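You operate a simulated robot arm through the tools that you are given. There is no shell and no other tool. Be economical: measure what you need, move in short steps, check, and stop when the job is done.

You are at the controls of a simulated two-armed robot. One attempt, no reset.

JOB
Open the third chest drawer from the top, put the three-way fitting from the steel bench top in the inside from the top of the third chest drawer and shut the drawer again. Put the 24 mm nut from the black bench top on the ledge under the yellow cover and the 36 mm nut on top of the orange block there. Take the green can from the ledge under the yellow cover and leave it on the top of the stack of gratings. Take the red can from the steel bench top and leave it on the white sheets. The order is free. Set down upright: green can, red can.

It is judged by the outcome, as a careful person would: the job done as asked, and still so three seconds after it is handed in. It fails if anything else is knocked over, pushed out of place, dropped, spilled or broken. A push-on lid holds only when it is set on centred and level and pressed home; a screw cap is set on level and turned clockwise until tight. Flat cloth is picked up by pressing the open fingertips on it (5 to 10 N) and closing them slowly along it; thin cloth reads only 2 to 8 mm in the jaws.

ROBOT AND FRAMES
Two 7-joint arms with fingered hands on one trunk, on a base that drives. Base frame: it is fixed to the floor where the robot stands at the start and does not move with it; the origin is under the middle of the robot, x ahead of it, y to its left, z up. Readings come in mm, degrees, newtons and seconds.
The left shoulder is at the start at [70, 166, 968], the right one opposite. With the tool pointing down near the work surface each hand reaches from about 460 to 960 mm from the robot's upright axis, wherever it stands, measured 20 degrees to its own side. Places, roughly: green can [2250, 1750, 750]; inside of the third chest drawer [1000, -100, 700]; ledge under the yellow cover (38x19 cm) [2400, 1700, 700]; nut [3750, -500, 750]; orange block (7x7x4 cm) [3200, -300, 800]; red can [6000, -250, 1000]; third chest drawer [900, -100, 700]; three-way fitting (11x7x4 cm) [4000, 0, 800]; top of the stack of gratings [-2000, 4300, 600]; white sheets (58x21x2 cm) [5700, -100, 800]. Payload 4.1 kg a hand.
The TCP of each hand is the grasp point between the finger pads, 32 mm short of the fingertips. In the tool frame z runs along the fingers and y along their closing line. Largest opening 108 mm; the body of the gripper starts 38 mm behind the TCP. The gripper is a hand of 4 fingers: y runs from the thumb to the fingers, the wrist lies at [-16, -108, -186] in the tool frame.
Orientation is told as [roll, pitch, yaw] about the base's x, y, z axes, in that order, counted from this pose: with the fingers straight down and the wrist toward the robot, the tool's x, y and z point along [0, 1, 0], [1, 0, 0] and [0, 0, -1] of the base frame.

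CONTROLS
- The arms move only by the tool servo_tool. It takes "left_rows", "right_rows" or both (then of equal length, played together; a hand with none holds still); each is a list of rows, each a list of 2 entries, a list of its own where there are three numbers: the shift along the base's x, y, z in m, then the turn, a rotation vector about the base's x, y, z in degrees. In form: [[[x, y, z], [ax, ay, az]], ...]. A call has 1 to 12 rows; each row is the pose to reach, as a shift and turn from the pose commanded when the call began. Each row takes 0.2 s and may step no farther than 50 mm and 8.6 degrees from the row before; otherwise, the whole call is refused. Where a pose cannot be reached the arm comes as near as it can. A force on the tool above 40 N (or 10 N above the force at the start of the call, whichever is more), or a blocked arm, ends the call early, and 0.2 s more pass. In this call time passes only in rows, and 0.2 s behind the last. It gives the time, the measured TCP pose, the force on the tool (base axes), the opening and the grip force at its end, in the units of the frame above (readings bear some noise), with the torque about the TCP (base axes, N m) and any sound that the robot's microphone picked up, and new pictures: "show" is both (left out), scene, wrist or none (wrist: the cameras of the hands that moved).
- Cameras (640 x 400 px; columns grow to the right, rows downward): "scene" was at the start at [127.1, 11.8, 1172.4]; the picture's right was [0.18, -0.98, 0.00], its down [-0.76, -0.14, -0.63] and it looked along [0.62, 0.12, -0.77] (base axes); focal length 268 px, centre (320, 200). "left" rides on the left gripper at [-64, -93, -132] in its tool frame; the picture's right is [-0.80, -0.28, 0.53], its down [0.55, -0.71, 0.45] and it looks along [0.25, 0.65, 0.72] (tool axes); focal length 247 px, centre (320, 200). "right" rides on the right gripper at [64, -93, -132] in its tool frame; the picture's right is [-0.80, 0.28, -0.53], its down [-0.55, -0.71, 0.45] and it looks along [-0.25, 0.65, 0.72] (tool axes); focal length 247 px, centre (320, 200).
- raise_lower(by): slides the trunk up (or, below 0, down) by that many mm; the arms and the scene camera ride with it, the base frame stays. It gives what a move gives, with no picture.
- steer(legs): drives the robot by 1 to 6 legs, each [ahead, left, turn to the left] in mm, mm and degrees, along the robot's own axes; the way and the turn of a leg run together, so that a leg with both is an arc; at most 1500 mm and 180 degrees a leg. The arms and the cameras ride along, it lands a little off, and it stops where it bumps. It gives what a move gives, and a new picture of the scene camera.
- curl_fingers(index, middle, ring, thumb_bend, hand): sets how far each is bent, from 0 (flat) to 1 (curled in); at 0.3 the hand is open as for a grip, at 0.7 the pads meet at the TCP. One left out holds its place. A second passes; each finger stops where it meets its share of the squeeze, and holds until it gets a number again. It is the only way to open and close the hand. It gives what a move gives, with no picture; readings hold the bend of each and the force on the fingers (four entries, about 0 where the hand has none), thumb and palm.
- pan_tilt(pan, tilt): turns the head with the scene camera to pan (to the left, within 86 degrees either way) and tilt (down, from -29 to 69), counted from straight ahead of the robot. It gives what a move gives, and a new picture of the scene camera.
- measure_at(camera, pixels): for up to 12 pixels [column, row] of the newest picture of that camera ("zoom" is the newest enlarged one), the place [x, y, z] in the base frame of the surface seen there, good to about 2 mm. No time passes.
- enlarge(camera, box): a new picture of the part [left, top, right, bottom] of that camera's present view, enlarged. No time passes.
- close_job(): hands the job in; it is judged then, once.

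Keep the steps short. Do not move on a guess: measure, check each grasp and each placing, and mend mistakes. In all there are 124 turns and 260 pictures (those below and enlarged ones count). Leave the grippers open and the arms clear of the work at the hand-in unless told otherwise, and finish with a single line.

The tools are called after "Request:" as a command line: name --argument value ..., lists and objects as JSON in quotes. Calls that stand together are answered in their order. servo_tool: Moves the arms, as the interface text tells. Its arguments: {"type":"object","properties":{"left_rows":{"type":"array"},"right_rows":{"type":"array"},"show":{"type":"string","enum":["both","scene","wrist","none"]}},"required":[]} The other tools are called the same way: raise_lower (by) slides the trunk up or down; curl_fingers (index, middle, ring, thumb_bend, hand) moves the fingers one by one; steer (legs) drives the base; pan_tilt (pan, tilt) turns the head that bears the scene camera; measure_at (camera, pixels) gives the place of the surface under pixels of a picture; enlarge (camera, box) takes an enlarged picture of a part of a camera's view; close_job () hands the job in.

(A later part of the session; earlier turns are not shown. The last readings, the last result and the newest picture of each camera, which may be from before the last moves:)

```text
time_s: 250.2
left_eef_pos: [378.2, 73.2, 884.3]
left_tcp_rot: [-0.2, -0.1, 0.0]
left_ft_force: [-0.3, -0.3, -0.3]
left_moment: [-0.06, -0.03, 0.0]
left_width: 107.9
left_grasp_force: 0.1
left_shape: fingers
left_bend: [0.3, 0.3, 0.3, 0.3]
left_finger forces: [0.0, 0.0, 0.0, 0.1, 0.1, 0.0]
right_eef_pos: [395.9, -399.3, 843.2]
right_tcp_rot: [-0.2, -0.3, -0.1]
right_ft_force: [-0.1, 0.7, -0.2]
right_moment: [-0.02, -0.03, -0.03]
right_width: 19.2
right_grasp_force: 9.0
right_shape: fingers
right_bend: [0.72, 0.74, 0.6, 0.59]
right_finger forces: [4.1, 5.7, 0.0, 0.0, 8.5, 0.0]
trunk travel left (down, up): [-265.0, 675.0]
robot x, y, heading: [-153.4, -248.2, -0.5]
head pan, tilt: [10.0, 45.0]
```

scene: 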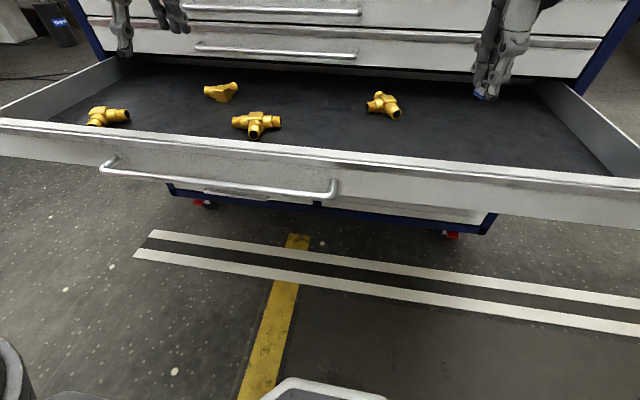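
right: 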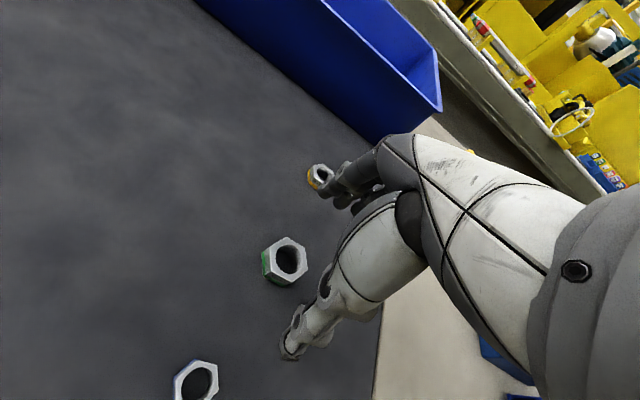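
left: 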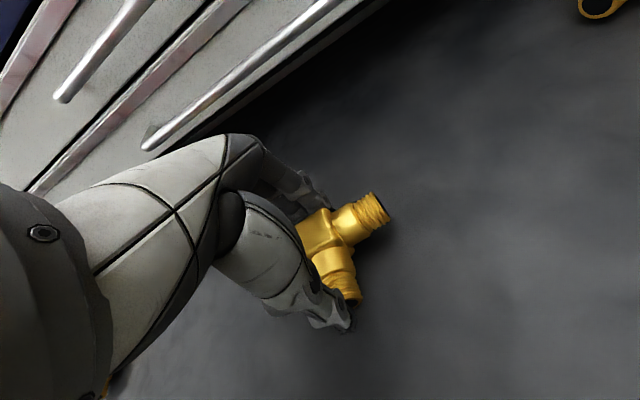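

The tee lies in the drawer. Now to shut it: I back off, lower the trunk a bit, and turn the left hand forward as I did for opening.

Request:
steer --legs '[[-450, 0, 0], [0, 215, 0.5]]'

Request:
raise_lower --by -40

Request:
servo_tool --left_rows '[[[0.018, -0.004, -0.012], [0, -7.5, 0]], [[0.036, -0.008, -0.025], [0, -15, 0]], [[0.054, -0.012, -0.037], [0, -22.5, 0]], [[0.072, -0.016, -0.05], [0, -30, 0]], [[0.09, -0.02, -0.062], [0, -37.5, 0]], [[0.108, -0.03, -0.075], [0, -45, 0]], [[0.126, -0.04, -0.087], [0, -52.5, 0]], [[0.144, -0.05, -0.1], [0, -60, 0]], [[0.162, -0.06, -0.112], [0, -67.5, 0]], [[0.18, -0.07, -0.125], [0, -75, 0]], [[0.19, -0.08, -0.14], [0, -82.5, 0]], [[0.2, -0.09, -0.157], [0, -90, 0]]]' --show "both"

```text
time_s: 254.2
left_eef_pos: [-76.2, 297.6, 883.0]
left_tcp_rot: [-0.2, -0.1, 0.6]
left_ft_force: [0.2, 0.0, 0.2]
left_moment: [-0.01, 0.01, 0.01]
left_width: 108.6
left_grasp_force: 0.0
left_shape: fingers
left_bend: [0.3, 0.3, 0.3, 0.3]
left_finger forces: [0.0, 0.1, 0.1, 0.1, 0.0, 0.1]
right_eef_pos: [-56.4, -176.0, 842.7]
right_tcp_rot: [-0.4, -0.3, 0.3]
right_ft_force: [0.9, 0.9, -1.0]
right_moment: [-0.01, 0.0, 0.01]
right_width: 19.5
right_grasp_force: 9.0
right_shape: fingers
right_bend: [0.72, 0.74, 0.6, 0.59]
right_finger forces: [4.2, 5.7, 0.1, 0.0, 8.6, 0.0]
trunk travel left (down, up): [-265.0, 675.0]
robot x, y, heading: [-606.5, -30.9, 0.1]
head pan, tilt: [10.0, 45.0]
```

scene: 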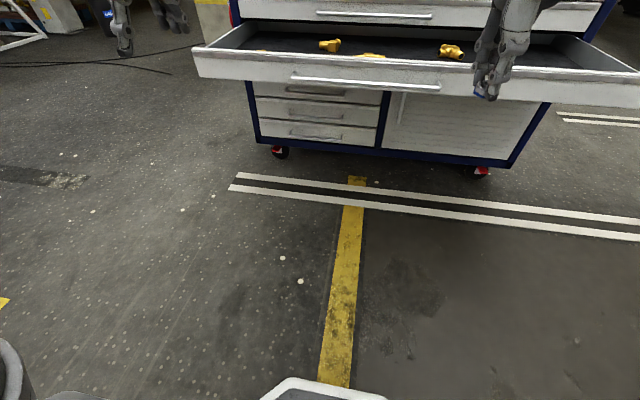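

```text
time_s: 255.0
left_eef_pos: [-77.1, 296.5, 844.6]
left_tcp_rot: [0.0, -0.1, 0.5]
left_ft_force: [0.4, -0.7, 0.0]
left_moment: [0.02, -0.01, 0.01]
left_width: 108.3
left_grasp_force: 0.1
left_shape: fingers
left_bend: [0.3, 0.3, 0.3, 0.3]
left_finger forces: [0.0, 0.0, 0.1, 0.0, 0.0, 0.0]
right_eef_pos: [-56.4, -176.9, 804.3]
right_tcp_rot: [-0.3, -0.2, 0.3]
right_ft_force: [-0.2, 0.5, -0.8]
right_moment: [-0.02, -0.02, 0.02]
right_width: 19.5
right_grasp_force: 9.3
right_shape: fingers
right_bend: [0.72, 0.74, 0.6, 0.59]
right_finger forces: [4.2, 5.7, 0.1, 0.1, 8.4, 0.0]
trunk travel left (down, up): [-225.0, 715.0]
robot x, y, heading: [-605.7, -33.5, -0.0]
head pan, tilt: [10.0, 45.0]
```

```text
time_s: 257.6
left_eef_pos: [123.6, 207.5, 687.2]
left_tcp_rot: [-79.3, -89.6, 79.3]
left_ft_force: [0.5, -0.5, 0.2]
left_moment: [0.01, -0.01, 0.0]
left_width: 108.5
left_grasp_force: 0.1
left_shape: fingers
left_bend: [0.3, 0.3, 0.3, 0.3]
left_finger forces: [0.0, 0.1, 0.1, 0.0, 0.1, 0.0]
right_eef_pos: [-55.4, -177.2, 804.3]
right_tcp_rot: [-0.2, -0.3, 0.4]
right_ft_force: [-0.3, -0.1, -0.6]
right_moment: [0.01, -0.01, -0.01]
right_width: 19.4
right_grasp_force: 9.1
right_shape: fingers
right_bend: [0.72, 0.74, 0.6, 0.59]
right_finger forces: [4.3, 5.6, 0.1, 0.0, 8.4, 0.0]
trunk travel left (down, up): [-225.0, 715.0]
robot x, y, heading: [-605.2, -30.3, -0.1]
head pan, tilt: [10.0, 45.0]
```

scene: 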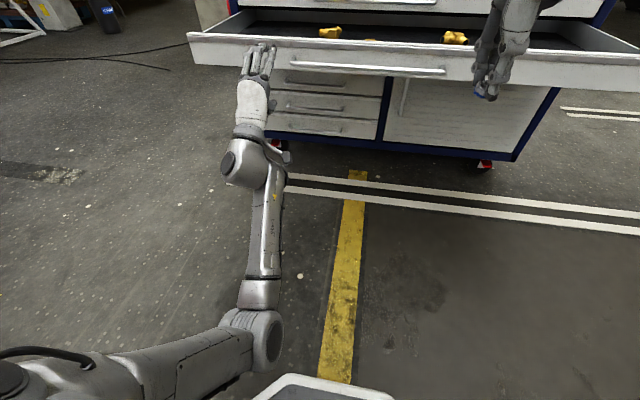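
left: 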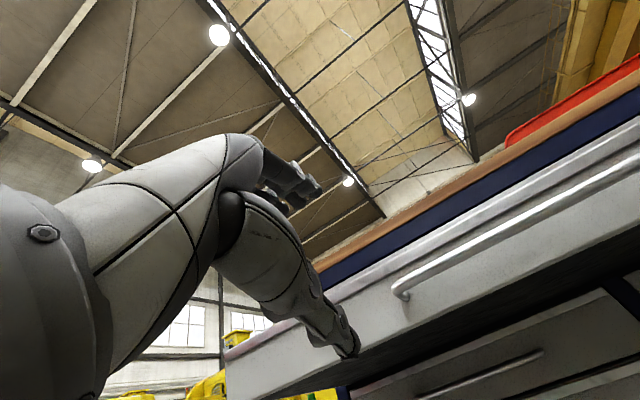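

The left hand now points forward at (124, 207, 687). I slide right 200 mm to centre on the handle, half-close, and measure the bar.

Request:
steer --legs '[[0, -200, 0]]'

Request:
curl_fingers --hand "left" --index 0.45 --middle 0.45 --ring 0.45 --thumb_bend 0.4

Request:
pan_tilt --pan 10 --tilt 35

```text
time_s: 259.2
left_eef_pos: [122.9, 5.2, 689.7]
left_tcp_rot: [-93.3, -89.5, 93.0]
left_ft_force: [0.2, -0.4, 0.6]
left_moment: [0.01, 0.04, -0.02]
left_width: 108.5
left_grasp_force: 0.0
left_shape: fingers
left_bend: [0.3, 0.3, 0.3, 0.3]
left_finger forces: [0.0, 0.0, 0.0, 0.0, 0.0, 0.0]
right_eef_pos: [-57.8, -379.9, 804.0]
right_tcp_rot: [-0.2, -0.3, 0.1]
right_ft_force: [0.7, -0.8, -1.1]
right_moment: [0.01, -0.02, 0.0]
right_width: 19.4
right_grasp_force: 9.1
right_shape: fingers
right_bend: [0.72, 0.74, 0.6, 0.59]
right_finger forces: [4.1, 5.7, 0.0, 0.1, 8.5, 0.0]
trunk travel left (down, up): [-225.0, 715.0]
robot x, y, heading: [-603.9, -226.3, -0.1]
head pan, tilt: [10.0, 45.0]
```

scene: 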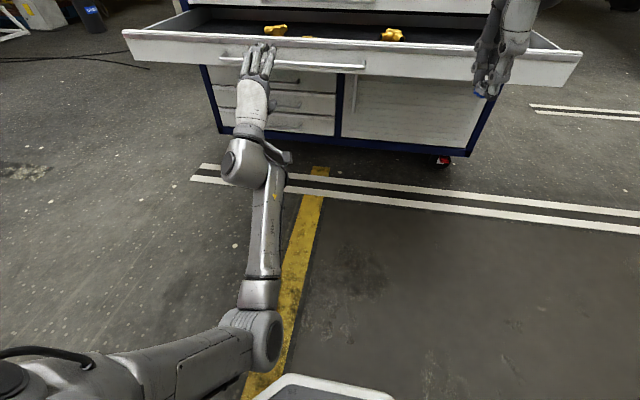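

```text
time_s: 260.2
left_eef_pos: [122.6, 4.4, 689.2]
left_tcp_rot: [-93.5, -89.5, 93.4]
left_ft_force: [0.8, -1.2, -0.9]
left_moment: [-0.02, 0.0, 0.0]
left_width: 76.2
left_grasp_force: 0.1
left_shape: fingers
left_bend: [0.45, 0.45, 0.45, 0.4]
left_finger forces: [0.0, 0.0, 0.0, 0.0, 0.0, 0.0]
right_eef_pos: [-57.4, -378.9, 803.8]
right_tcp_rot: [-0.1, -0.3, 0.2]
right_ft_force: [-0.8, 0.3, 0.1]
right_moment: [0.0, 0.01, 0.01]
right_width: 19.3
right_grasp_force: 9.2
right_shape: fingers
right_bend: [0.72, 0.74, 0.6, 0.59]
right_finger forces: [4.2, 5.7, 0.1, 0.0, 8.5, 0.0]
trunk travel left (down, up): [-225.0, 715.0]
robot x, y, heading: [-603.6, -228.0, -0.4]
head pan, tilt: [10.0, 45.0]
```

```text
time_s: 260.9
left_eef_pos: [122.5, 4.2, 689.6]
left_tcp_rot: [-93.6, -89.5, 93.3]
left_ft_force: [-1.2, -0.1, -0.5]
left_moment: [0.01, 0.01, -0.02]
left_width: 76.3
left_grasp_force: 0.1
left_shape: fingers
left_bend: [0.45, 0.45, 0.45, 0.4]
left_finger forces: [0.0, 0.1, 0.0, 0.0, 0.1, 0.0]
right_eef_pos: [-57.5, -378.5, 804.2]
right_tcp_rot: [-0.2, -0.3, 0.1]
right_ft_force: [0.2, 0.2, -0.1]
right_moment: [-0.01, 0.02, 0.03]
right_width: 19.6
right_grasp_force: 9.0
right_shape: fingers
right_bend: [0.72, 0.74, 0.6, 0.59]
right_finger forces: [4.2, 5.8, 0.1, 0.0, 8.6, 0.0]
trunk travel left (down, up): [-225.0, 715.0]
robot x, y, heading: [-607.0, -230.6, 0.0]
head pan, tilt: [10.0, 35.0]
```

scene: 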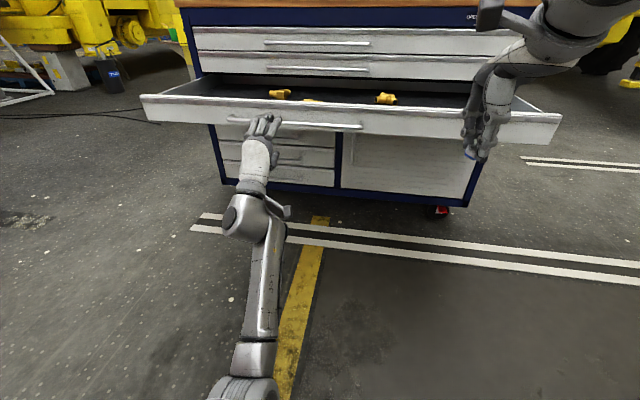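

Request:
measure_at --camera "scene" --pixels '[[330, 126], [310, 125], [330, 118], [232, 119]]'

```text
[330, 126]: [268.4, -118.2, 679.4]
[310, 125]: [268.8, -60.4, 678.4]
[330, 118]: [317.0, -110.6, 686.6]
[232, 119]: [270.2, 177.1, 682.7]
```

The bar is at x about 270, z 682. I lower 5 mm, drive 142 mm ahead, and close on it.

Request:
raise_lower --by -5

Request:
steer --legs '[[142, 0, 0]]'

Request:
curl_fingers --hand "left" --index 0.75 --middle 0.75 --ring 0.75 --thumb_bend 0.7

```text
time_s: 261.5
left_eef_pos: [122.1, 4.7, 683.8]
left_tcp_rot: [-94.8, -89.5, 94.7]
left_ft_force: [0.6, -0.3, -0.2]
left_moment: [-0.02, -0.03, -0.01]
left_width: 76.1
left_grasp_force: 0.1
left_shape: fingers
left_bend: [0.45, 0.45, 0.45, 0.4]
left_finger forces: [0.0, 0.0, 0.0, 0.0, 0.0, 0.0]
right_eef_pos: [-55.9, -377.4, 799.0]
right_tcp_rot: [-0.2, -0.3, 0.2]
right_ft_force: [-0.2, 0.2, -1.3]
right_moment: [-0.01, -0.02, 0.03]
right_width: 19.7
right_grasp_force: 9.6
right_shape: fingers
right_bend: [0.72, 0.74, 0.6, 0.59]
right_finger forces: [4.2, 5.7, 0.0, 0.1, 8.6, 0.1]
trunk travel left (down, up): [-220.0, 720.0]
robot x, y, heading: [-606.0, -228.8, -0.2]
head pan, tilt: [10.0, 35.0]
```

```text
time_s: 262.8
left_eef_pos: [264.0, 2.7, 683.2]
left_tcp_rot: [-90.1, -89.4, 90.0]
left_ft_force: [0.8, -0.3, 0.0]
left_moment: [0.01, 0.02, -0.02]
left_width: 76.3
left_grasp_force: 0.1
left_shape: fingers
left_bend: [0.45, 0.45, 0.45, 0.4]
left_finger forces: [0.1, 0.1, 0.0, 0.1, 0.0, 0.0]
right_eef_pos: [84.0, -380.4, 798.7]
right_tcp_rot: [-0.3, -0.2, 0.1]
right_ft_force: [0.5, -0.4, -0.3]
right_moment: [0.02, 0.02, 0.01]
right_width: 19.4
right_grasp_force: 9.7
right_shape: fingers
right_bend: [0.72, 0.74, 0.6, 0.59]
right_finger forces: [4.3, 5.7, 0.0, 0.0, 8.5, 0.0]
trunk travel left (down, up): [-220.0, 720.0]
robot x, y, heading: [-465.3, -229.3, -0.2]
head pan, tilt: [10.0, 35.0]
```

scene: 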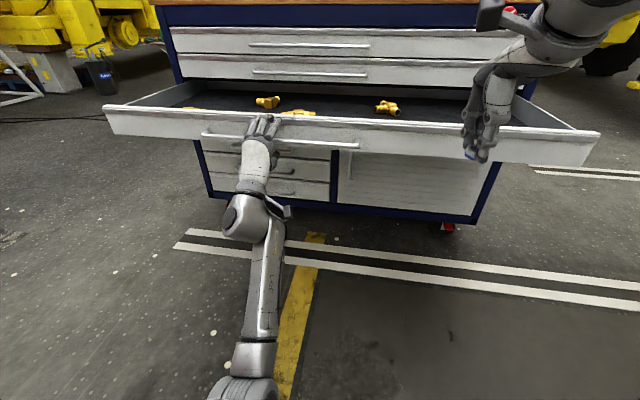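

```text
time_s: 263.8
left_eef_pos: [263.7, 3.9, 684.5]
left_tcp_rot: [-94.3, -89.5, 94.0]
left_ft_force: [1.2, -0.6, 1.9]
left_moment: [0.04, -0.02, -0.07]
left_width: 0.0
left_grasp_force: 1.7
left_shape: fingers
left_bend: [0.75, 0.75, 0.74, 0.68]
left_finger forces: [0.0, 0.5, 2.3, 0.1, 0.8, 0.0]
right_eef_pos: [85.2, -378.9, 799.3]
right_tcp_rot: [-0.1, -0.3, 0.1]
right_ft_force: [0.7, 0.9, -0.1]
right_moment: [-0.04, -0.04, -0.01]
right_width: 19.6
right_grasp_force: 9.1
right_shape: fingers
right_bend: [0.72, 0.74, 0.6, 0.59]
right_finger forces: [4.2, 5.7, 0.1, 0.0, 8.5, 0.1]
trunk travel left (down, up): [-220.0, 720.0]
robot x, y, heading: [-465.2, -230.2, -0.3]
head pan, tilt: [10.0, 35.0]
```

The fingers are around the bar. I drive 370 mm ahead to push the drawer in.

Request:
steer --legs '[[370, 0, 0]]'

Request:
pan_tilt --pan 10 --tilt 50

Request:
enlarge --camera "left" --box '[0, 0, 640, 400]'

```text
time_s: 266.2
left_eef_pos: [633.7, 2.2, 684.5]
left_tcp_rot: [-90.4, -89.5, 90.0]
left_ft_force: [-0.3, 0.3, 0.0]
left_moment: [0.0, 0.02, 0.01]
left_width: 0.1
left_grasp_force: 0.0
left_shape: fingers
left_bend: [0.75, 0.75, 0.75, 0.68]
left_finger forces: [0.0, 0.0, 0.0, 0.1, 0.1, 0.0]
right_eef_pos: [454.5, -380.2, 800.2]
right_tcp_rot: [-0.3, -0.2, 0.1]
right_ft_force: [-0.2, 0.4, -0.6]
right_moment: [-0.04, -0.03, -0.01]
right_width: 19.7
right_grasp_force: 8.9
right_shape: fingers
right_bend: [0.72, 0.74, 0.6, 0.59]
right_finger forces: [4.2, 5.7, 0.1, 0.0, 8.5, 0.1]
trunk travel left (down, up): [-220.0, 720.0]
robot x, y, heading: [-97.1, -229.6, -0.3]
head pan, tilt: [10.0, 35.0]
```

scene: 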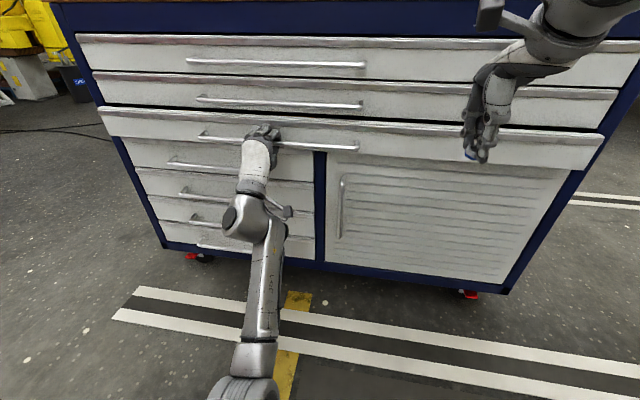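

```text
time_s: 266.9
left_eef_pos: [633.0, 2.4, 684.7]
left_tcp_rot: [-92.1, -89.5, 91.9]
left_ft_force: [-1.3, 0.0, -0.5]
left_moment: [0.01, -0.01, -0.03]
left_width: 0.2
left_grasp_force: 0.0
left_shape: fingers
left_bend: [0.75, 0.75, 0.75, 0.68]
left_finger forces: [0.0, 0.1, 0.0, 0.0, 0.0, 0.0]
right_eef_pos: [454.2, -381.0, 799.1]
right_tcp_rot: [-0.3, -0.3, 0.1]
right_ft_force: [-0.3, -0.4, -0.5]
right_moment: [0.01, 0.05, 0.0]
right_width: 19.5
right_grasp_force: 9.8
right_shape: fingers
right_bend: [0.72, 0.74, 0.6, 0.59]
right_finger forces: [4.1, 5.7, 0.0, 0.0, 8.5, 0.0]
trunk travel left (down, up): [-220.0, 720.0]
robot x, y, heading: [-93.3, -229.7, -0.2]
head pan, tilt: [10.0, 50.0]
```

scene: 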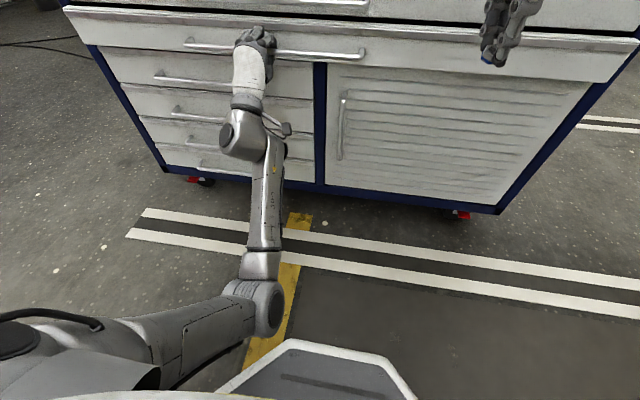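

```text
1.00 times, centred on (320, 200) of left (not enlarged: the box is as wide or as high as the picture)
```

zoom: 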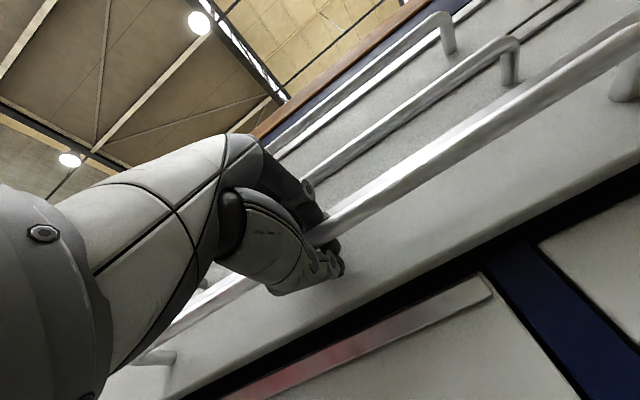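

Request:
measure_at --camera "scene" --pixels '[[420, 55], [310, 53], [420, 14], [250, 75]]'

```text
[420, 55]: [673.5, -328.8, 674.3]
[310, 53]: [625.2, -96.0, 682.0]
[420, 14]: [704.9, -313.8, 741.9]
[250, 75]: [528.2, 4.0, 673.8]
```

The panel is at x 673.5 and needs 705, so I drive 31 mm more.

Request:
steer --legs '[[31, 0, 0]]'

Request:
measure_at --camera "scene" --pixels '[[420, 58], [420, 62], [440, 60], [460, 56]]'

```text
time_s: 267.8
left_eef_pos: [665.6, 0.6, 683.9]
left_tcp_rot: [-88.0, -89.6, 87.8]
left_ft_force: [-1.0, 0.2, 0.4]
left_moment: [0.01, -0.02, 0.02]
left_width: 0.0
left_grasp_force: 0.2
left_shape: fingers
left_bend: [0.75, 0.75, 0.75, 0.68]
left_finger forces: [0.0, 0.0, 0.0, 0.0, 0.0, 0.1]
right_eef_pos: [484.0, -380.8, 799.6]
right_tcp_rot: [-0.2, -0.3, 0.0]
right_ft_force: [0.1, 1.0, 0.2]
right_moment: [0.0, 0.02, 0.03]
right_width: 19.7
right_grasp_force: 9.6
right_shape: fingers
right_bend: [0.72, 0.74, 0.6, 0.59]
right_finger forces: [4.1, 5.8, 0.0, 0.0, 8.5, 0.1]
trunk travel left (down, up): [-220.0, 720.0]
robot x, y, heading: [-66.2, -228.9, -0.3]
head pan, tilt: [10.0, 50.0]
```

scene: 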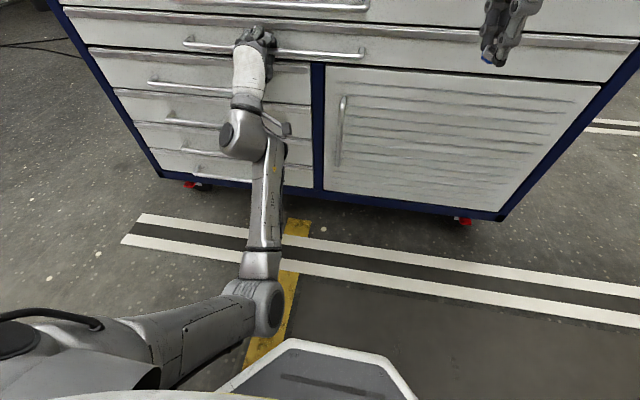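

```text
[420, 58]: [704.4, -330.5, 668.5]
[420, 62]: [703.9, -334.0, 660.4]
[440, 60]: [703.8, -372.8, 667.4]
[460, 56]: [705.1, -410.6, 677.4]
```

The drawer is shut, with its panel at x 704. I open the hand halfway, back straight off, and turn the left hand down again.

Request:
curl_fingers --hand "left" --index 0.45 --middle 0.45 --ring 0.45 --thumb_bend 0.4

Request:
steer --legs '[[-350, 0, 0]]'

Request:
servo_tool --left_rows '[[[-0.01, 0.008, 0.015], [0, 7.5, 0]], [[-0.02, 0.016, 0.03], [0, 15, 0]], [[-0.04, 0.024, 0.045], [0, 22.5, 0]], [[-0.06, 0.032, 0.06], [0, 30, 0]], [[-0.08, 0.04, 0.075], [0, 37.5, 0]], [[-0.1, 0.048, 0.09], [0, 45, 0]], [[-0.12, 0.055, 0.105], [0, 52.5, 0]], [[-0.14, 0.062, 0.12], [0, 60, 0]], [[-0.155, 0.07, 0.135], [0, 67.5, 0]], [[-0.17, 0.075, 0.15], [0, 75, 0]], [[-0.185, 0.08, 0.165], [0, 82.5, 0]], [[-0.2, 0.085, 0.18], [0, 90, 0]]]' --show "none"

Request:
raise_lower --by 400

Request:
pan_tilt --pan 10 --tilt 40

```text
time_s: 268.8
left_eef_pos: [664.5, 2.3, 684.7]
left_tcp_rot: [-90.7, -89.6, 90.4]
left_ft_force: [0.6, 0.1, -0.2]
left_moment: [-0.01, -0.01, 0.01]
left_width: 75.5
left_grasp_force: 0.0
left_shape: fingers
left_bend: [0.45, 0.45, 0.45, 0.4]
left_finger forces: [0.1, 0.0, 0.0, 0.0, 0.1, 0.0]
right_eef_pos: [485.1, -381.4, 800.1]
right_tcp_rot: [-0.3, -0.3, 0.0]
right_ft_force: [-1.2, -0.3, -0.4]
right_moment: [-0.02, 0.0, 0.0]
right_width: 19.5
right_grasp_force: 8.8
right_shape: fingers
right_bend: [0.72, 0.74, 0.6, 0.59]
right_finger forces: [4.2, 5.7, 0.0, 0.1, 8.5, 0.0]
trunk travel left (down, up): [-220.0, 720.0]
robot x, y, heading: [-61.5, -228.7, -0.4]
head pan, tilt: [10.0, 50.0]
```

```text
time_s: 271.1
left_eef_pos: [309.4, 0.2, 683.7]
left_tcp_rot: [-92.6, -89.5, 92.0]
left_ft_force: [-0.2, -0.1, 0.4]
left_moment: [0.01, 0.01, 0.0]
left_width: 75.2
left_grasp_force: 0.0
left_shape: fingers
left_bend: [0.45, 0.45, 0.45, 0.4]
left_finger forces: [0.1, 0.0, 0.0, 0.1, 0.1, 0.1]
right_eef_pos: [126.9, -380.8, 798.9]
right_tcp_rot: [-0.2, -0.2, -0.2]
right_ft_force: [0.1, 0.2, 0.0]
right_moment: [-0.01, -0.03, -0.01]
right_width: 19.2
right_grasp_force: 9.0
right_shape: fingers
right_bend: [0.72, 0.74, 0.6, 0.59]
right_finger forces: [4.2, 5.7, 0.1, 0.0, 8.4, 0.0]
trunk travel left (down, up): [-220.0, 720.0]
robot x, y, heading: [-420.6, -226.9, -0.4]
head pan, tilt: [10.0, 50.0]
```

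scene: 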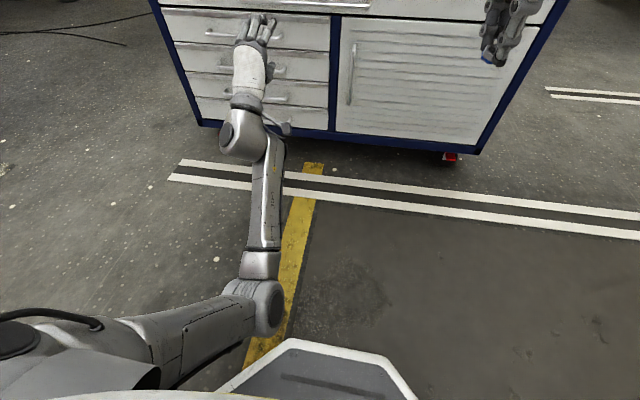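

```text
time_s: 273.7
left_eef_pos: [108.7, 85.9, 865.6]
left_tcp_rot: [-0.5, 0.1, 0.7]
left_ft_force: [0.3, 0.4, 0.0]
left_moment: [0.0, 0.01, -0.02]
left_width: 75.5
left_grasp_force: 0.1
left_shape: fingers
left_bend: [0.45, 0.45, 0.45, 0.4]
left_finger forces: [0.1, 0.0, 0.0, 0.0, 0.1, 0.1]
right_eef_pos: [126.4, -380.9, 798.0]
right_tcp_rot: [-0.2, -0.2, -0.2]
right_ft_force: [0.6, -0.3, -0.9]
right_moment: [0.02, 0.01, 0.02]
right_width: 19.7
right_grasp_force: 9.1
right_shape: fingers
right_bend: [0.72, 0.74, 0.6, 0.59]
right_finger forces: [4.2, 5.7, 0.0, 0.0, 8.5, 0.0]
trunk travel left (down, up): [-220.0, 720.0]
robot x, y, heading: [-420.3, -225.0, -0.3]
head pan, tilt: [10.0, 50.0]
```

```text
time_s: 277.5
left_eef_pos: [109.0, 86.3, 1264.1]
left_tcp_rot: [-0.6, 0.0, 0.5]
left_ft_force: [-1.3, -0.1, -0.8]
left_moment: [0.02, 0.02, -0.01]
left_width: 75.6
left_grasp_force: 0.0
left_shape: fingers
left_bend: [0.45, 0.45, 0.45, 0.4]
left_finger forces: [0.1, 0.0, 0.0, 0.0, 0.0, 0.0]
right_eef_pos: [127.9, -382.2, 1198.4]
right_tcp_rot: [-0.1, -0.3, -0.2]
right_ft_force: [0.2, -0.8, -0.2]
right_moment: [0.01, -0.03, -0.01]
right_width: 19.6
right_grasp_force: 8.8
right_shape: fingers
right_bend: [0.72, 0.74, 0.6, 0.59]
right_finger forces: [4.2, 5.7, 0.0, 0.0, 8.5, 0.0]
trunk travel left (down, up): [-620.0, 320.0]
robot x, y, heading: [-420.9, -225.7, -0.5]
head pan, tilt: [10.0, 50.0]
```

```text
time_s: 278.2
left_eef_pos: [109.0, 86.3, 1265.1]
left_tcp_rot: [-0.6, 0.0, 0.5]
left_ft_force: [-0.3, -0.1, -0.1]
left_moment: [0.0, 0.01, -0.04]
left_width: 75.5
left_grasp_force: 0.1
left_shape: fingers
left_bend: [0.45, 0.45, 0.45, 0.4]
left_finger forces: [0.1, 0.0, 0.1, 0.0, 0.0, 0.1]
right_eef_pos: [127.0, -381.2, 1199.0]
right_tcp_rot: [-0.2, -0.4, -0.2]
right_ft_force: [0.6, -0.1, -0.6]
right_moment: [0.02, 0.04, 0.02]
right_width: 19.6
right_grasp_force: 9.1
right_shape: fingers
right_bend: [0.72, 0.74, 0.6, 0.59]
right_finger forces: [4.2, 5.6, 0.0, 0.0, 8.4, 0.0]
trunk travel left (down, up): [-620.0, 320.0]
robot x, y, heading: [-422.4, -227.4, -0.8]
head pan, tilt: [10.0, 40.0]
```

scene: 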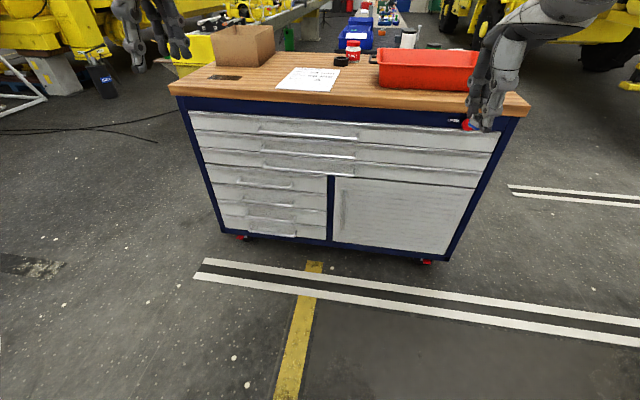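

The third drawer is fully closed. I open the left hand and drive back to the ledge, around the chest.

Request:
curl_fingers --hand "left" --index 0.3 --middle 0.3 --ring 0.3 --thumb_bend 0.3

Request:
steer --legs '[[0, 1480, 0.8], [1000, 0, 0], [1050, 0, 0], [0, 220, 0]]'

Request:
pan_tilt --pan 10 --tilt 48

```text
time_s: 279.2
left_eef_pos: [107.9, 85.6, 1264.7]
left_tcp_rot: [-0.7, 0.0, 0.5]
left_ft_force: [0.4, 0.5, 0.4]
left_moment: [0.02, -0.02, -0.01]
left_width: 108.4
left_grasp_force: 0.1
left_shape: fingers
left_bend: [0.3, 0.3, 0.3, 0.3]
left_finger forces: [0.0, 0.0, 0.0, 0.1, 0.1, 0.0]
right_eef_pos: [126.9, -381.2, 1198.8]
right_tcp_rot: [-0.2, -0.4, -0.2]
right_ft_force: [0.2, 0.0, -0.5]
right_moment: [0.02, -0.01, -0.03]
right_width: 19.6
right_grasp_force: 9.0
right_shape: fingers
right_bend: [0.72, 0.74, 0.6, 0.59]
right_finger forces: [4.2, 5.6, 0.0, 0.0, 8.6, 0.1]
trunk travel left (down, up): [-620.0, 320.0]
robot x, y, heading: [-418.7, -228.4, -0.5]
head pan, tilt: [10.0, 40.0]
```

```text
time_s: 297.6
left_eef_pos: [2173.4, 1791.2, 1265.0]
left_tcp_rot: [-0.6, -0.1, 1.6]
left_ft_force: [0.2, 1.0, 0.4]
left_moment: [0.0, -0.01, -0.01]
left_width: 108.3
left_grasp_force: 0.1
left_shape: fingers
left_bend: [0.3, 0.3, 0.3, 0.3]
left_finger forces: [0.0, 0.1, 0.0, 0.0, 0.0, 0.0]
right_eef_pos: [2199.7, 1322.8, 1197.4]
right_tcp_rot: [-0.2, -0.2, 0.9]
right_ft_force: [0.1, -0.7, -0.2]
right_moment: [0.01, 0.0, 0.01]
right_width: 19.5
right_grasp_force: 9.5
right_shape: fingers
right_bend: [0.72, 0.74, 0.6, 0.59]
right_finger forces: [4.2, 5.9, 0.0, 0.1, 8.5, 0.1]
trunk travel left (down, up): [-620.0, 320.0]
robot x, y, heading: [1651.6, 1462.7, 0.8]
head pan, tilt: [10.0, 40.0]
```

scene: 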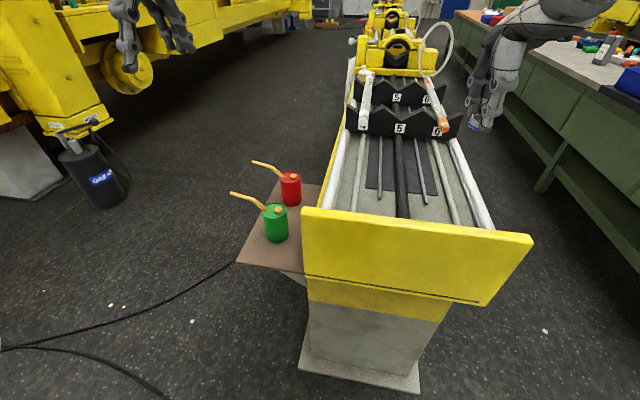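

```text
time_s: 298.3
left_eef_pos: [2173.5, 1790.5, 1264.3]
left_tcp_rot: [-0.7, 0.0, 1.6]
left_ft_force: [0.3, -0.2, 0.6]
left_moment: [0.0, -0.02, 0.0]
left_width: 108.3
left_grasp_force: 0.0
left_shape: fingers
left_bend: [0.3, 0.3, 0.3, 0.3]
left_finger forces: [0.1, 0.1, 0.0, 0.0, 0.0, 0.1]
right_eef_pos: [2201.3, 1323.8, 1198.2]
right_tcp_rot: [-0.3, -0.2, 0.9]
right_ft_force: [0.0, -0.3, -1.2]
right_moment: [-0.02, 0.04, 0.01]
right_width: 19.5
right_grasp_force: 9.3
right_shape: fingers
right_bend: [0.72, 0.74, 0.6, 0.59]
right_finger forces: [4.2, 5.9, 0.0, 0.0, 8.5, 0.0]
trunk travel left (down, up): [-620.0, 320.0]
robot x, y, heading: [1651.7, 1465.7, 0.7]
head pan, tilt: [10.0, 48.0]
```

scene: 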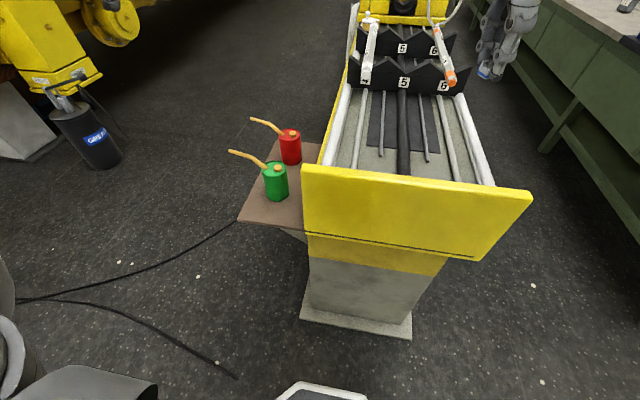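

I remeasure the green can and the cover height.

Request:
enlarge --camera "scene" --box '[220, 110, 340, 240]'

```text
3.08 times, centred on (280, 175) of scene
```

zoom: 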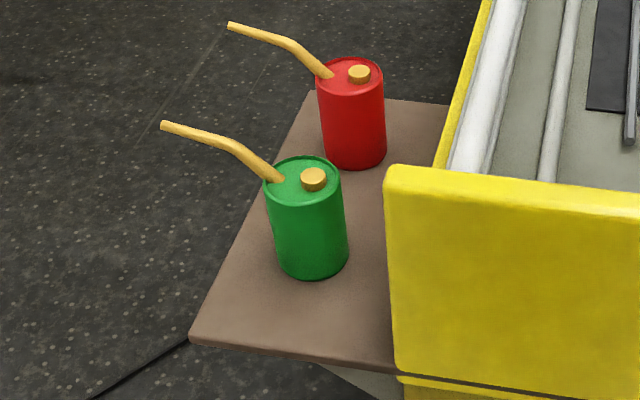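

Request:
measure_at --camera "zoom" --pixels '[[266, 185], [339, 175], [305, 206], [300, 158], [312, 275], [313, 180], [278, 178], [230, 145], [165, 125], [395, 175], [455, 160], [350, 80]]'

```text
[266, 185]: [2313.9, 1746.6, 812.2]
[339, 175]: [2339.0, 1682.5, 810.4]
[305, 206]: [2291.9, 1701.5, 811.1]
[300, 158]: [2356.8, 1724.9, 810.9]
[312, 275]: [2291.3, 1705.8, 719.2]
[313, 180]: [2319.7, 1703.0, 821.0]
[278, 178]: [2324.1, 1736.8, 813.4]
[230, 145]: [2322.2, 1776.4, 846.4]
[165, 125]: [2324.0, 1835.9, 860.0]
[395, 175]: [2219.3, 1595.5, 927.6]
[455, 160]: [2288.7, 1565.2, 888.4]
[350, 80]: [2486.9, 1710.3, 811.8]
```

The can's centre is (2324, 1714) with its rim at 811. The cover's end plate rises to z 928, so I keep the right hand high. I lower the trunk and move the left hand above the can.

Request:
servo_tool --right_rows '[[[0, 0, 0.04], [0, 0, 0]], [[0, 0, 0.08], [0, 0, 0]]]' --show "none"

Request:
raise_lower --by -180

Request:
servo_tool --left_rows '[[[0.04, -0.02, 0], [0.3, 0, -0.8]], [[0.08, -0.04, 0], [0.6, 0, -1.5]], [[0.12, -0.06, -0.02], [0.6, 0, -1.5]], [[0.151, -0.076, -0.05], [0.6, 0, -1.5]], [[0.151, -0.076, -0.09], [0.6, 0, -1.5]], [[0.151, -0.076, -0.13], [0.6, 0, -1.5]], [[0.151, -0.076, -0.16], [0.6, 0, -1.5]]]' --show "both"

Request:
enlarge --camera "scene" --box '[200, 60, 340, 190]'

```text
time_s: 298.9
left_eef_pos: [2173.8, 1790.6, 1264.6]
left_tcp_rot: [-0.7, 0.0, 1.6]
left_ft_force: [-0.8, 1.1, 0.1]
left_moment: [0.0, 0.01, 0.01]
left_width: 108.1
left_grasp_force: 0.0
left_shape: fingers
left_bend: [0.3, 0.3, 0.3, 0.3]
left_finger forces: [0.0, 0.0, 0.0, 0.1, 0.1, 0.0]
right_eef_pos: [2203.0, 1324.6, 1278.7]
right_tcp_rot: [-0.3, -0.2, 0.9]
right_ft_force: [-0.4, 0.5, -0.6]
right_moment: [-0.02, -0.01, 0.0]
right_width: 19.5
right_grasp_force: 9.4
right_shape: fingers
right_bend: [0.72, 0.74, 0.6, 0.59]
right_finger forces: [4.1, 5.8, 0.1, 0.0, 8.5, 0.0]
trunk travel left (down, up): [-620.0, 320.0]
robot x, y, heading: [1651.4, 1465.3, 0.8]
head pan, tilt: [10.0, 48.0]
```

```text
time_s: 300.9
left_eef_pos: [2172.7, 1789.3, 1084.9]
left_tcp_rot: [-0.5, 0.0, 1.6]
left_ft_force: [-0.3, 0.2, 0.0]
left_moment: [0.02, 0.05, 0.0]
left_width: 108.2
left_grasp_force: 0.0
left_shape: fingers
left_bend: [0.3, 0.3, 0.3, 0.3]
left_finger forces: [0.1, 0.0, 0.1, 0.0, 0.1, 0.0]
right_eef_pos: [2202.9, 1325.2, 1099.3]
right_tcp_rot: [-0.2, -0.3, 0.9]
right_ft_force: [0.6, -0.6, -1.4]
right_moment: [0.0, -0.01, 0.0]
right_width: 19.3
right_grasp_force: 9.3
right_shape: fingers
right_bend: [0.72, 0.74, 0.6, 0.59]
right_finger forces: [4.2, 5.8, 0.0, 0.0, 8.4, 0.1]
trunk travel left (down, up): [-440.0, 500.0]
robot x, y, heading: [1649.9, 1465.2, 0.6]
head pan, tilt: [10.0, 48.0]
```

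```text
time_s: 302.5
left_eef_pos: [2327.4, 1715.9, 924.2]
left_tcp_rot: [0.0, -0.1, 0.0]
left_ft_force: [0.2, 0.1, 0.5]
left_moment: [0.02, 0.01, -0.01]
left_width: 108.4
left_grasp_force: 0.0
left_shape: fingers
left_bend: [0.3, 0.3, 0.3, 0.3]
left_finger forces: [0.0, 0.2, 0.0, 0.0, 0.1, 0.0]
right_eef_pos: [2203.5, 1322.6, 1098.6]
right_tcp_rot: [-0.3, -0.3, 0.9]
right_ft_force: [-0.3, 0.1, -0.6]
right_moment: [-0.03, 0.01, 0.02]
right_width: 19.6
right_grasp_force: 9.1
right_shape: fingers
right_bend: [0.72, 0.74, 0.6, 0.59]
right_finger forces: [4.2, 5.7, 0.0, 0.0, 8.5, 0.0]
trunk travel left (down, up): [-440.0, 500.0]
robot x, y, heading: [1650.7, 1468.0, 0.5]
head pan, tilt: [10.0, 48.0]
```

scene: 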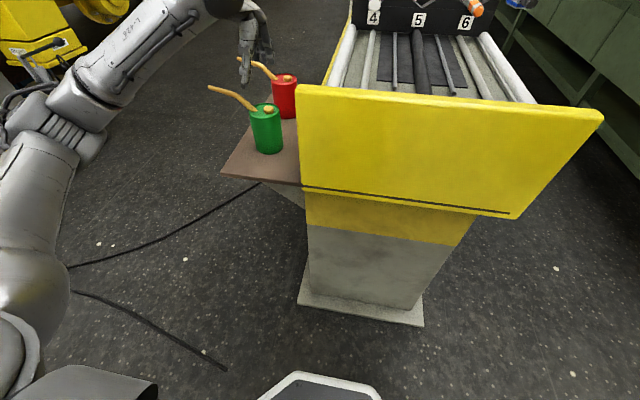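
left: 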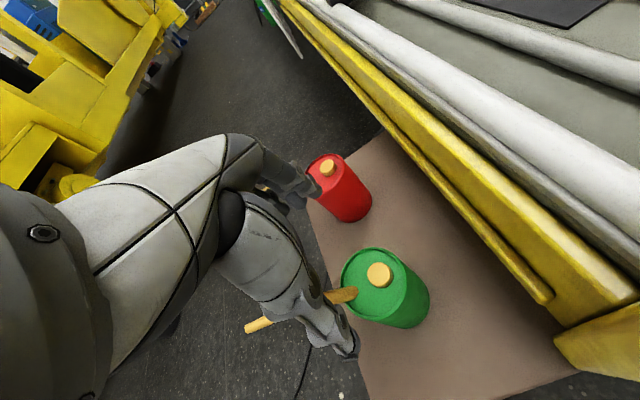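

```text
3.08 times, centred on (270, 125) of scene
```

zoom: 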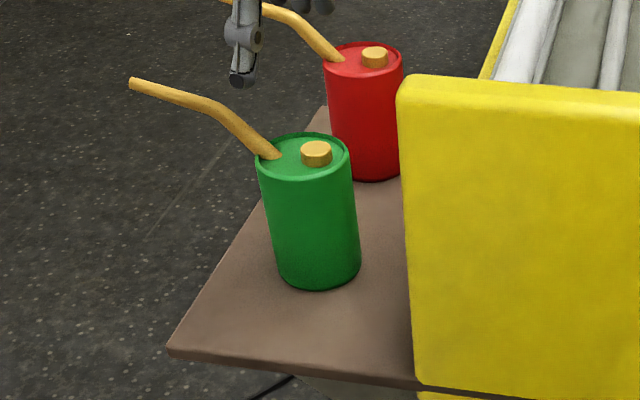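

I align by a few millimetres and descend around the can.

Request:
servo_tool --left_rows '[[[-0.003, -0.002, -0.035], [0, 0, 0]], [[-0.003, -0.002, -0.07], [0, 0, 0]], [[-0.003, -0.002, -0.1], [0, 0, 0]], [[-0.003, -0.002, -0.112], [0, 0, 0]]]' --show "wrist"

Request:
enlarge --camera "scene" --box '[200, 60, 340, 190]'

```text
time_s: 303.5
left_eef_pos: [2323.7, 1711.2, 812.3]
left_tcp_rot: [0.0, -0.1, 0.2]
left_ft_force: [0.0, -0.5, 0.6]
left_moment: [-0.04, 0.02, -0.01]
left_width: 108.4
left_grasp_force: 0.2
left_shape: fingers
left_bend: [0.3, 0.3, 0.3, 0.3]
left_finger forces: [0.0, 0.0, 0.0, 0.0, 0.0, 0.1]
right_eef_pos: [2203.2, 1323.5, 1098.6]
right_tcp_rot: [-0.2, -0.3, 0.9]
right_ft_force: [0.6, 0.1, -0.8]
right_moment: [0.01, 0.0, 0.0]
right_width: 19.3
right_grasp_force: 9.4
right_shape: fingers
right_bend: [0.72, 0.74, 0.6, 0.59]
right_finger forces: [4.2, 5.7, 0.0, 0.0, 8.4, 0.1]
trunk travel left (down, up): [-440.0, 500.0]
robot x, y, heading: [1655.0, 1467.3, 0.5]
head pan, tilt: [10.0, 48.0]
```

left: 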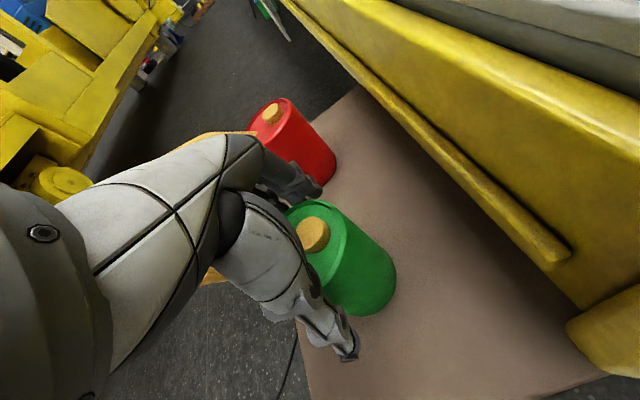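

```text
3.08 times, centred on (270, 125) of scene
```

zoom: 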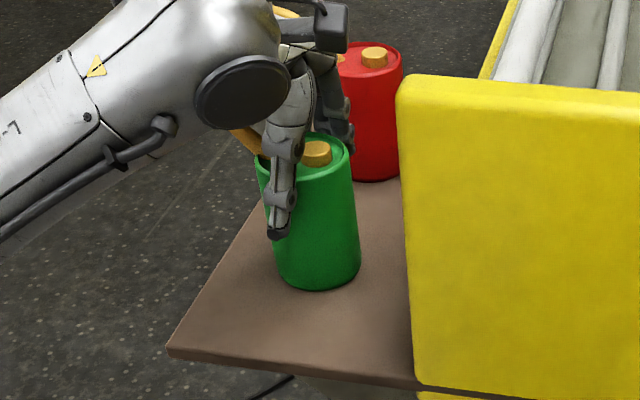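

No contact. I close on the can, then lift 100 mm straight up.

Request:
curl_fingers --hand "left" --index 0.56 --middle 0.56 --ring 0.56 --thumb_bend 0.56

Request:
servo_tool --left_rows '[[[0, 0, 0.015], [0, 0, 0]], [[0, 0, 0.055], [0, 0, 0]], [[0, 0, 0.1], [0, 0, 0]], [[0, 0, 0.145], [0, 0, 0]], [[0, 0, 0.19], [0, 0, 0]]]' --show "both"

```text
time_s: 304.5
left_eef_pos: [2322.2, 1711.1, 813.4]
left_tcp_rot: [0.0, -0.1, 0.1]
left_ft_force: [1.2, 0.5, 2.4]
left_moment: [0.03, -0.34, -0.05]
left_width: 67.7
left_grasp_force: 16.9
left_shape: fingers
left_bend: [0.49, 0.48, 0.51, 0.46]
left_finger forces: [6.0, 7.1, 3.6, 0.0, 16.4, 0.1]
right_eef_pos: [2204.0, 1324.0, 1099.2]
right_tcp_rot: [-0.2, -0.3, 0.9]
right_ft_force: [0.4, -0.2, -0.3]
right_moment: [-0.01, 0.05, 0.01]
right_width: 19.1
right_grasp_force: 9.5
right_shape: fingers
right_bend: [0.72, 0.74, 0.6, 0.59]
right_finger forces: [4.2, 5.7, 0.1, 0.0, 8.5, 0.0]
trunk travel left (down, up): [-440.0, 500.0]
robot x, y, heading: [1652.3, 1465.7, 0.4]
head pan, tilt: [10.0, 48.0]
```

```text
time_s: 305.7
left_eef_pos: [2322.2, 1710.9, 1002.3]
left_tcp_rot: [0.1, 0.1, 0.1]
left_ft_force: [-0.3, 0.0, -2.8]
left_moment: [-0.03, -0.03, -0.04]
left_width: 67.0
left_grasp_force: 16.0
left_shape: fingers
left_bend: [0.5, 0.49, 0.52, 0.46]
left_finger forces: [6.1, 6.4, 3.4, 0.0, 15.9, 0.0]
right_eef_pos: [2202.6, 1322.2, 1098.8]
right_tcp_rot: [-0.2, -0.3, 0.9]
right_ft_force: [0.5, -0.4, -0.6]
right_moment: [0.02, -0.02, 0.03]
right_width: 19.7
right_grasp_force: 8.9
right_shape: fingers
right_bend: [0.72, 0.74, 0.6, 0.59]
right_finger forces: [4.2, 5.7, 0.0, 0.0, 8.5, 0.1]
trunk travel left (down, up): [-440.0, 500.0]
robot x, y, heading: [1649.7, 1467.4, 0.6]
head pan, tilt: [10.0, 48.0]
```

scene: 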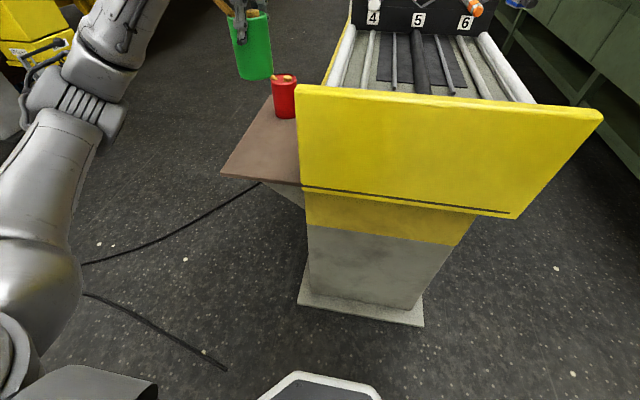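
left: 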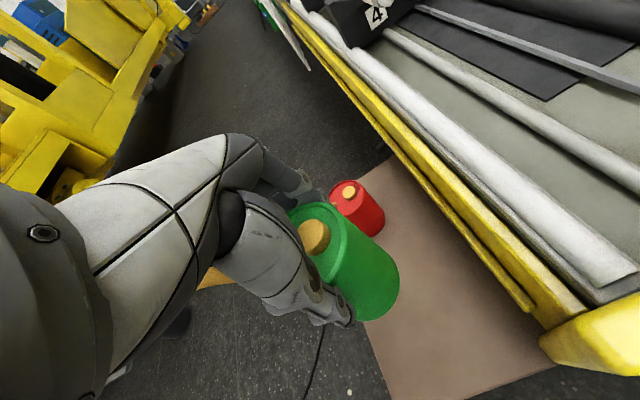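

The green can is securely held. I slide the robot left so the right hand comes over the ledge, and lower the trunk a little.

Request:
steer --legs '[[0, 378, -0.5]]'

Request:
raise_lower --by -100

Request:
pan_tilt --pan -15 --tilt 45

```text
time_s: 308.1
left_eef_pos: [2319.9, 2101.3, 1001.9]
left_tcp_rot: [0.0, 0.0, 0.2]
left_ft_force: [-0.5, 0.2, -3.4]
left_moment: [-0.03, 0.0, 0.0]
left_width: 67.0
left_grasp_force: 16.1
left_shape: fingers
left_bend: [0.5, 0.49, 0.52, 0.46]
left_finger forces: [6.0, 6.4, 3.4, 0.0, 16.0, 0.0]
right_eef_pos: [2200.1, 1712.7, 1098.9]
right_tcp_rot: [-0.4, -0.3, 0.9]
right_ft_force: [-0.1, 0.0, -0.4]
right_moment: [-0.01, -0.03, -0.03]
right_width: 19.7
right_grasp_force: 9.2
right_shape: fingers
right_bend: [0.72, 0.74, 0.6, 0.59]
right_finger forces: [4.2, 5.7, 0.0, 0.0, 8.4, 0.0]
trunk travel left (down, up): [-440.0, 500.0]
robot x, y, heading: [1645.9, 1851.0, 0.5]
head pan, tilt: [10.0, 48.0]
```

scene: 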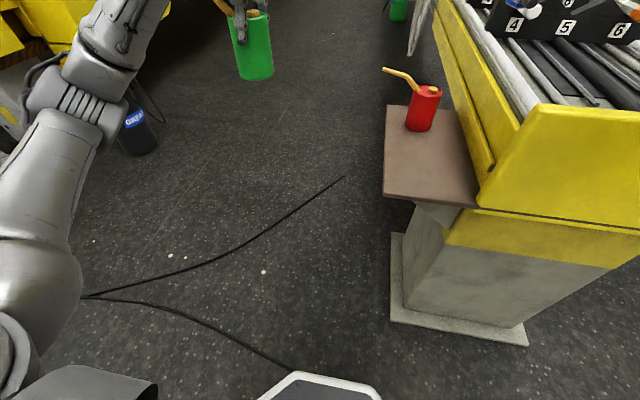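

```text
time_s: 309.5
left_eef_pos: [2320.1, 2102.4, 903.9]
left_tcp_rot: [0.1, 0.1, 0.3]
left_ft_force: [-0.1, -0.2, -2.2]
left_moment: [-0.04, -0.02, -0.01]
left_width: 66.6
left_grasp_force: 15.6
left_shape: fingers
left_bend: [0.5, 0.49, 0.52, 0.46]
left_finger forces: [6.1, 6.4, 3.4, 0.0, 16.1, 0.0]
right_eef_pos: [2198.8, 1710.5, 1000.1]
right_tcp_rot: [-0.2, -0.3, 0.9]
right_ft_force: [0.4, -0.5, -0.7]
right_moment: [0.0, -0.02, 0.01]
right_width: 19.5
right_grasp_force: 9.1
right_shape: fingers
right_bend: [0.72, 0.74, 0.6, 0.59]
right_finger forces: [4.2, 5.7, 0.0, 0.1, 8.4, 0.0]
trunk travel left (down, up): [-340.0, 600.0]
robot x, y, heading: [1644.7, 1854.3, 0.8]
head pan, tilt: [10.0, 48.0]
```

```text
time_s: 310.4
left_eef_pos: [2319.0, 2101.1, 902.4]
left_tcp_rot: [0.0, -0.1, 0.1]
left_ft_force: [-0.6, 0.0, -2.5]
left_moment: [-0.01, -0.01, -0.04]
left_width: 66.8
left_grasp_force: 16.0
left_shape: fingers
left_bend: [0.5, 0.49, 0.52, 0.46]
left_finger forces: [6.1, 6.4, 3.4, 0.1, 15.8, 0.0]
right_eef_pos: [2197.7, 1712.1, 999.5]
right_tcp_rot: [-0.2, -0.3, 0.8]
right_ft_force: [0.3, 0.0, -0.5]
right_moment: [0.03, 0.01, -0.01]
right_width: 19.5
right_grasp_force: 9.3
right_shape: fingers
right_bend: [0.72, 0.74, 0.6, 0.59]
right_finger forces: [4.2, 5.7, 0.0, 0.0, 8.4, 0.0]
trunk travel left (down, up): [-340.0, 600.0]
robot x, y, heading: [1643.8, 1854.6, 0.6]
head pan, tilt: [-15.0, 45.0]
```

scene: 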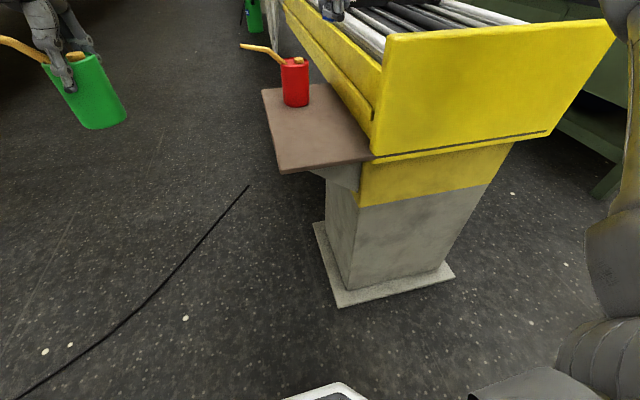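

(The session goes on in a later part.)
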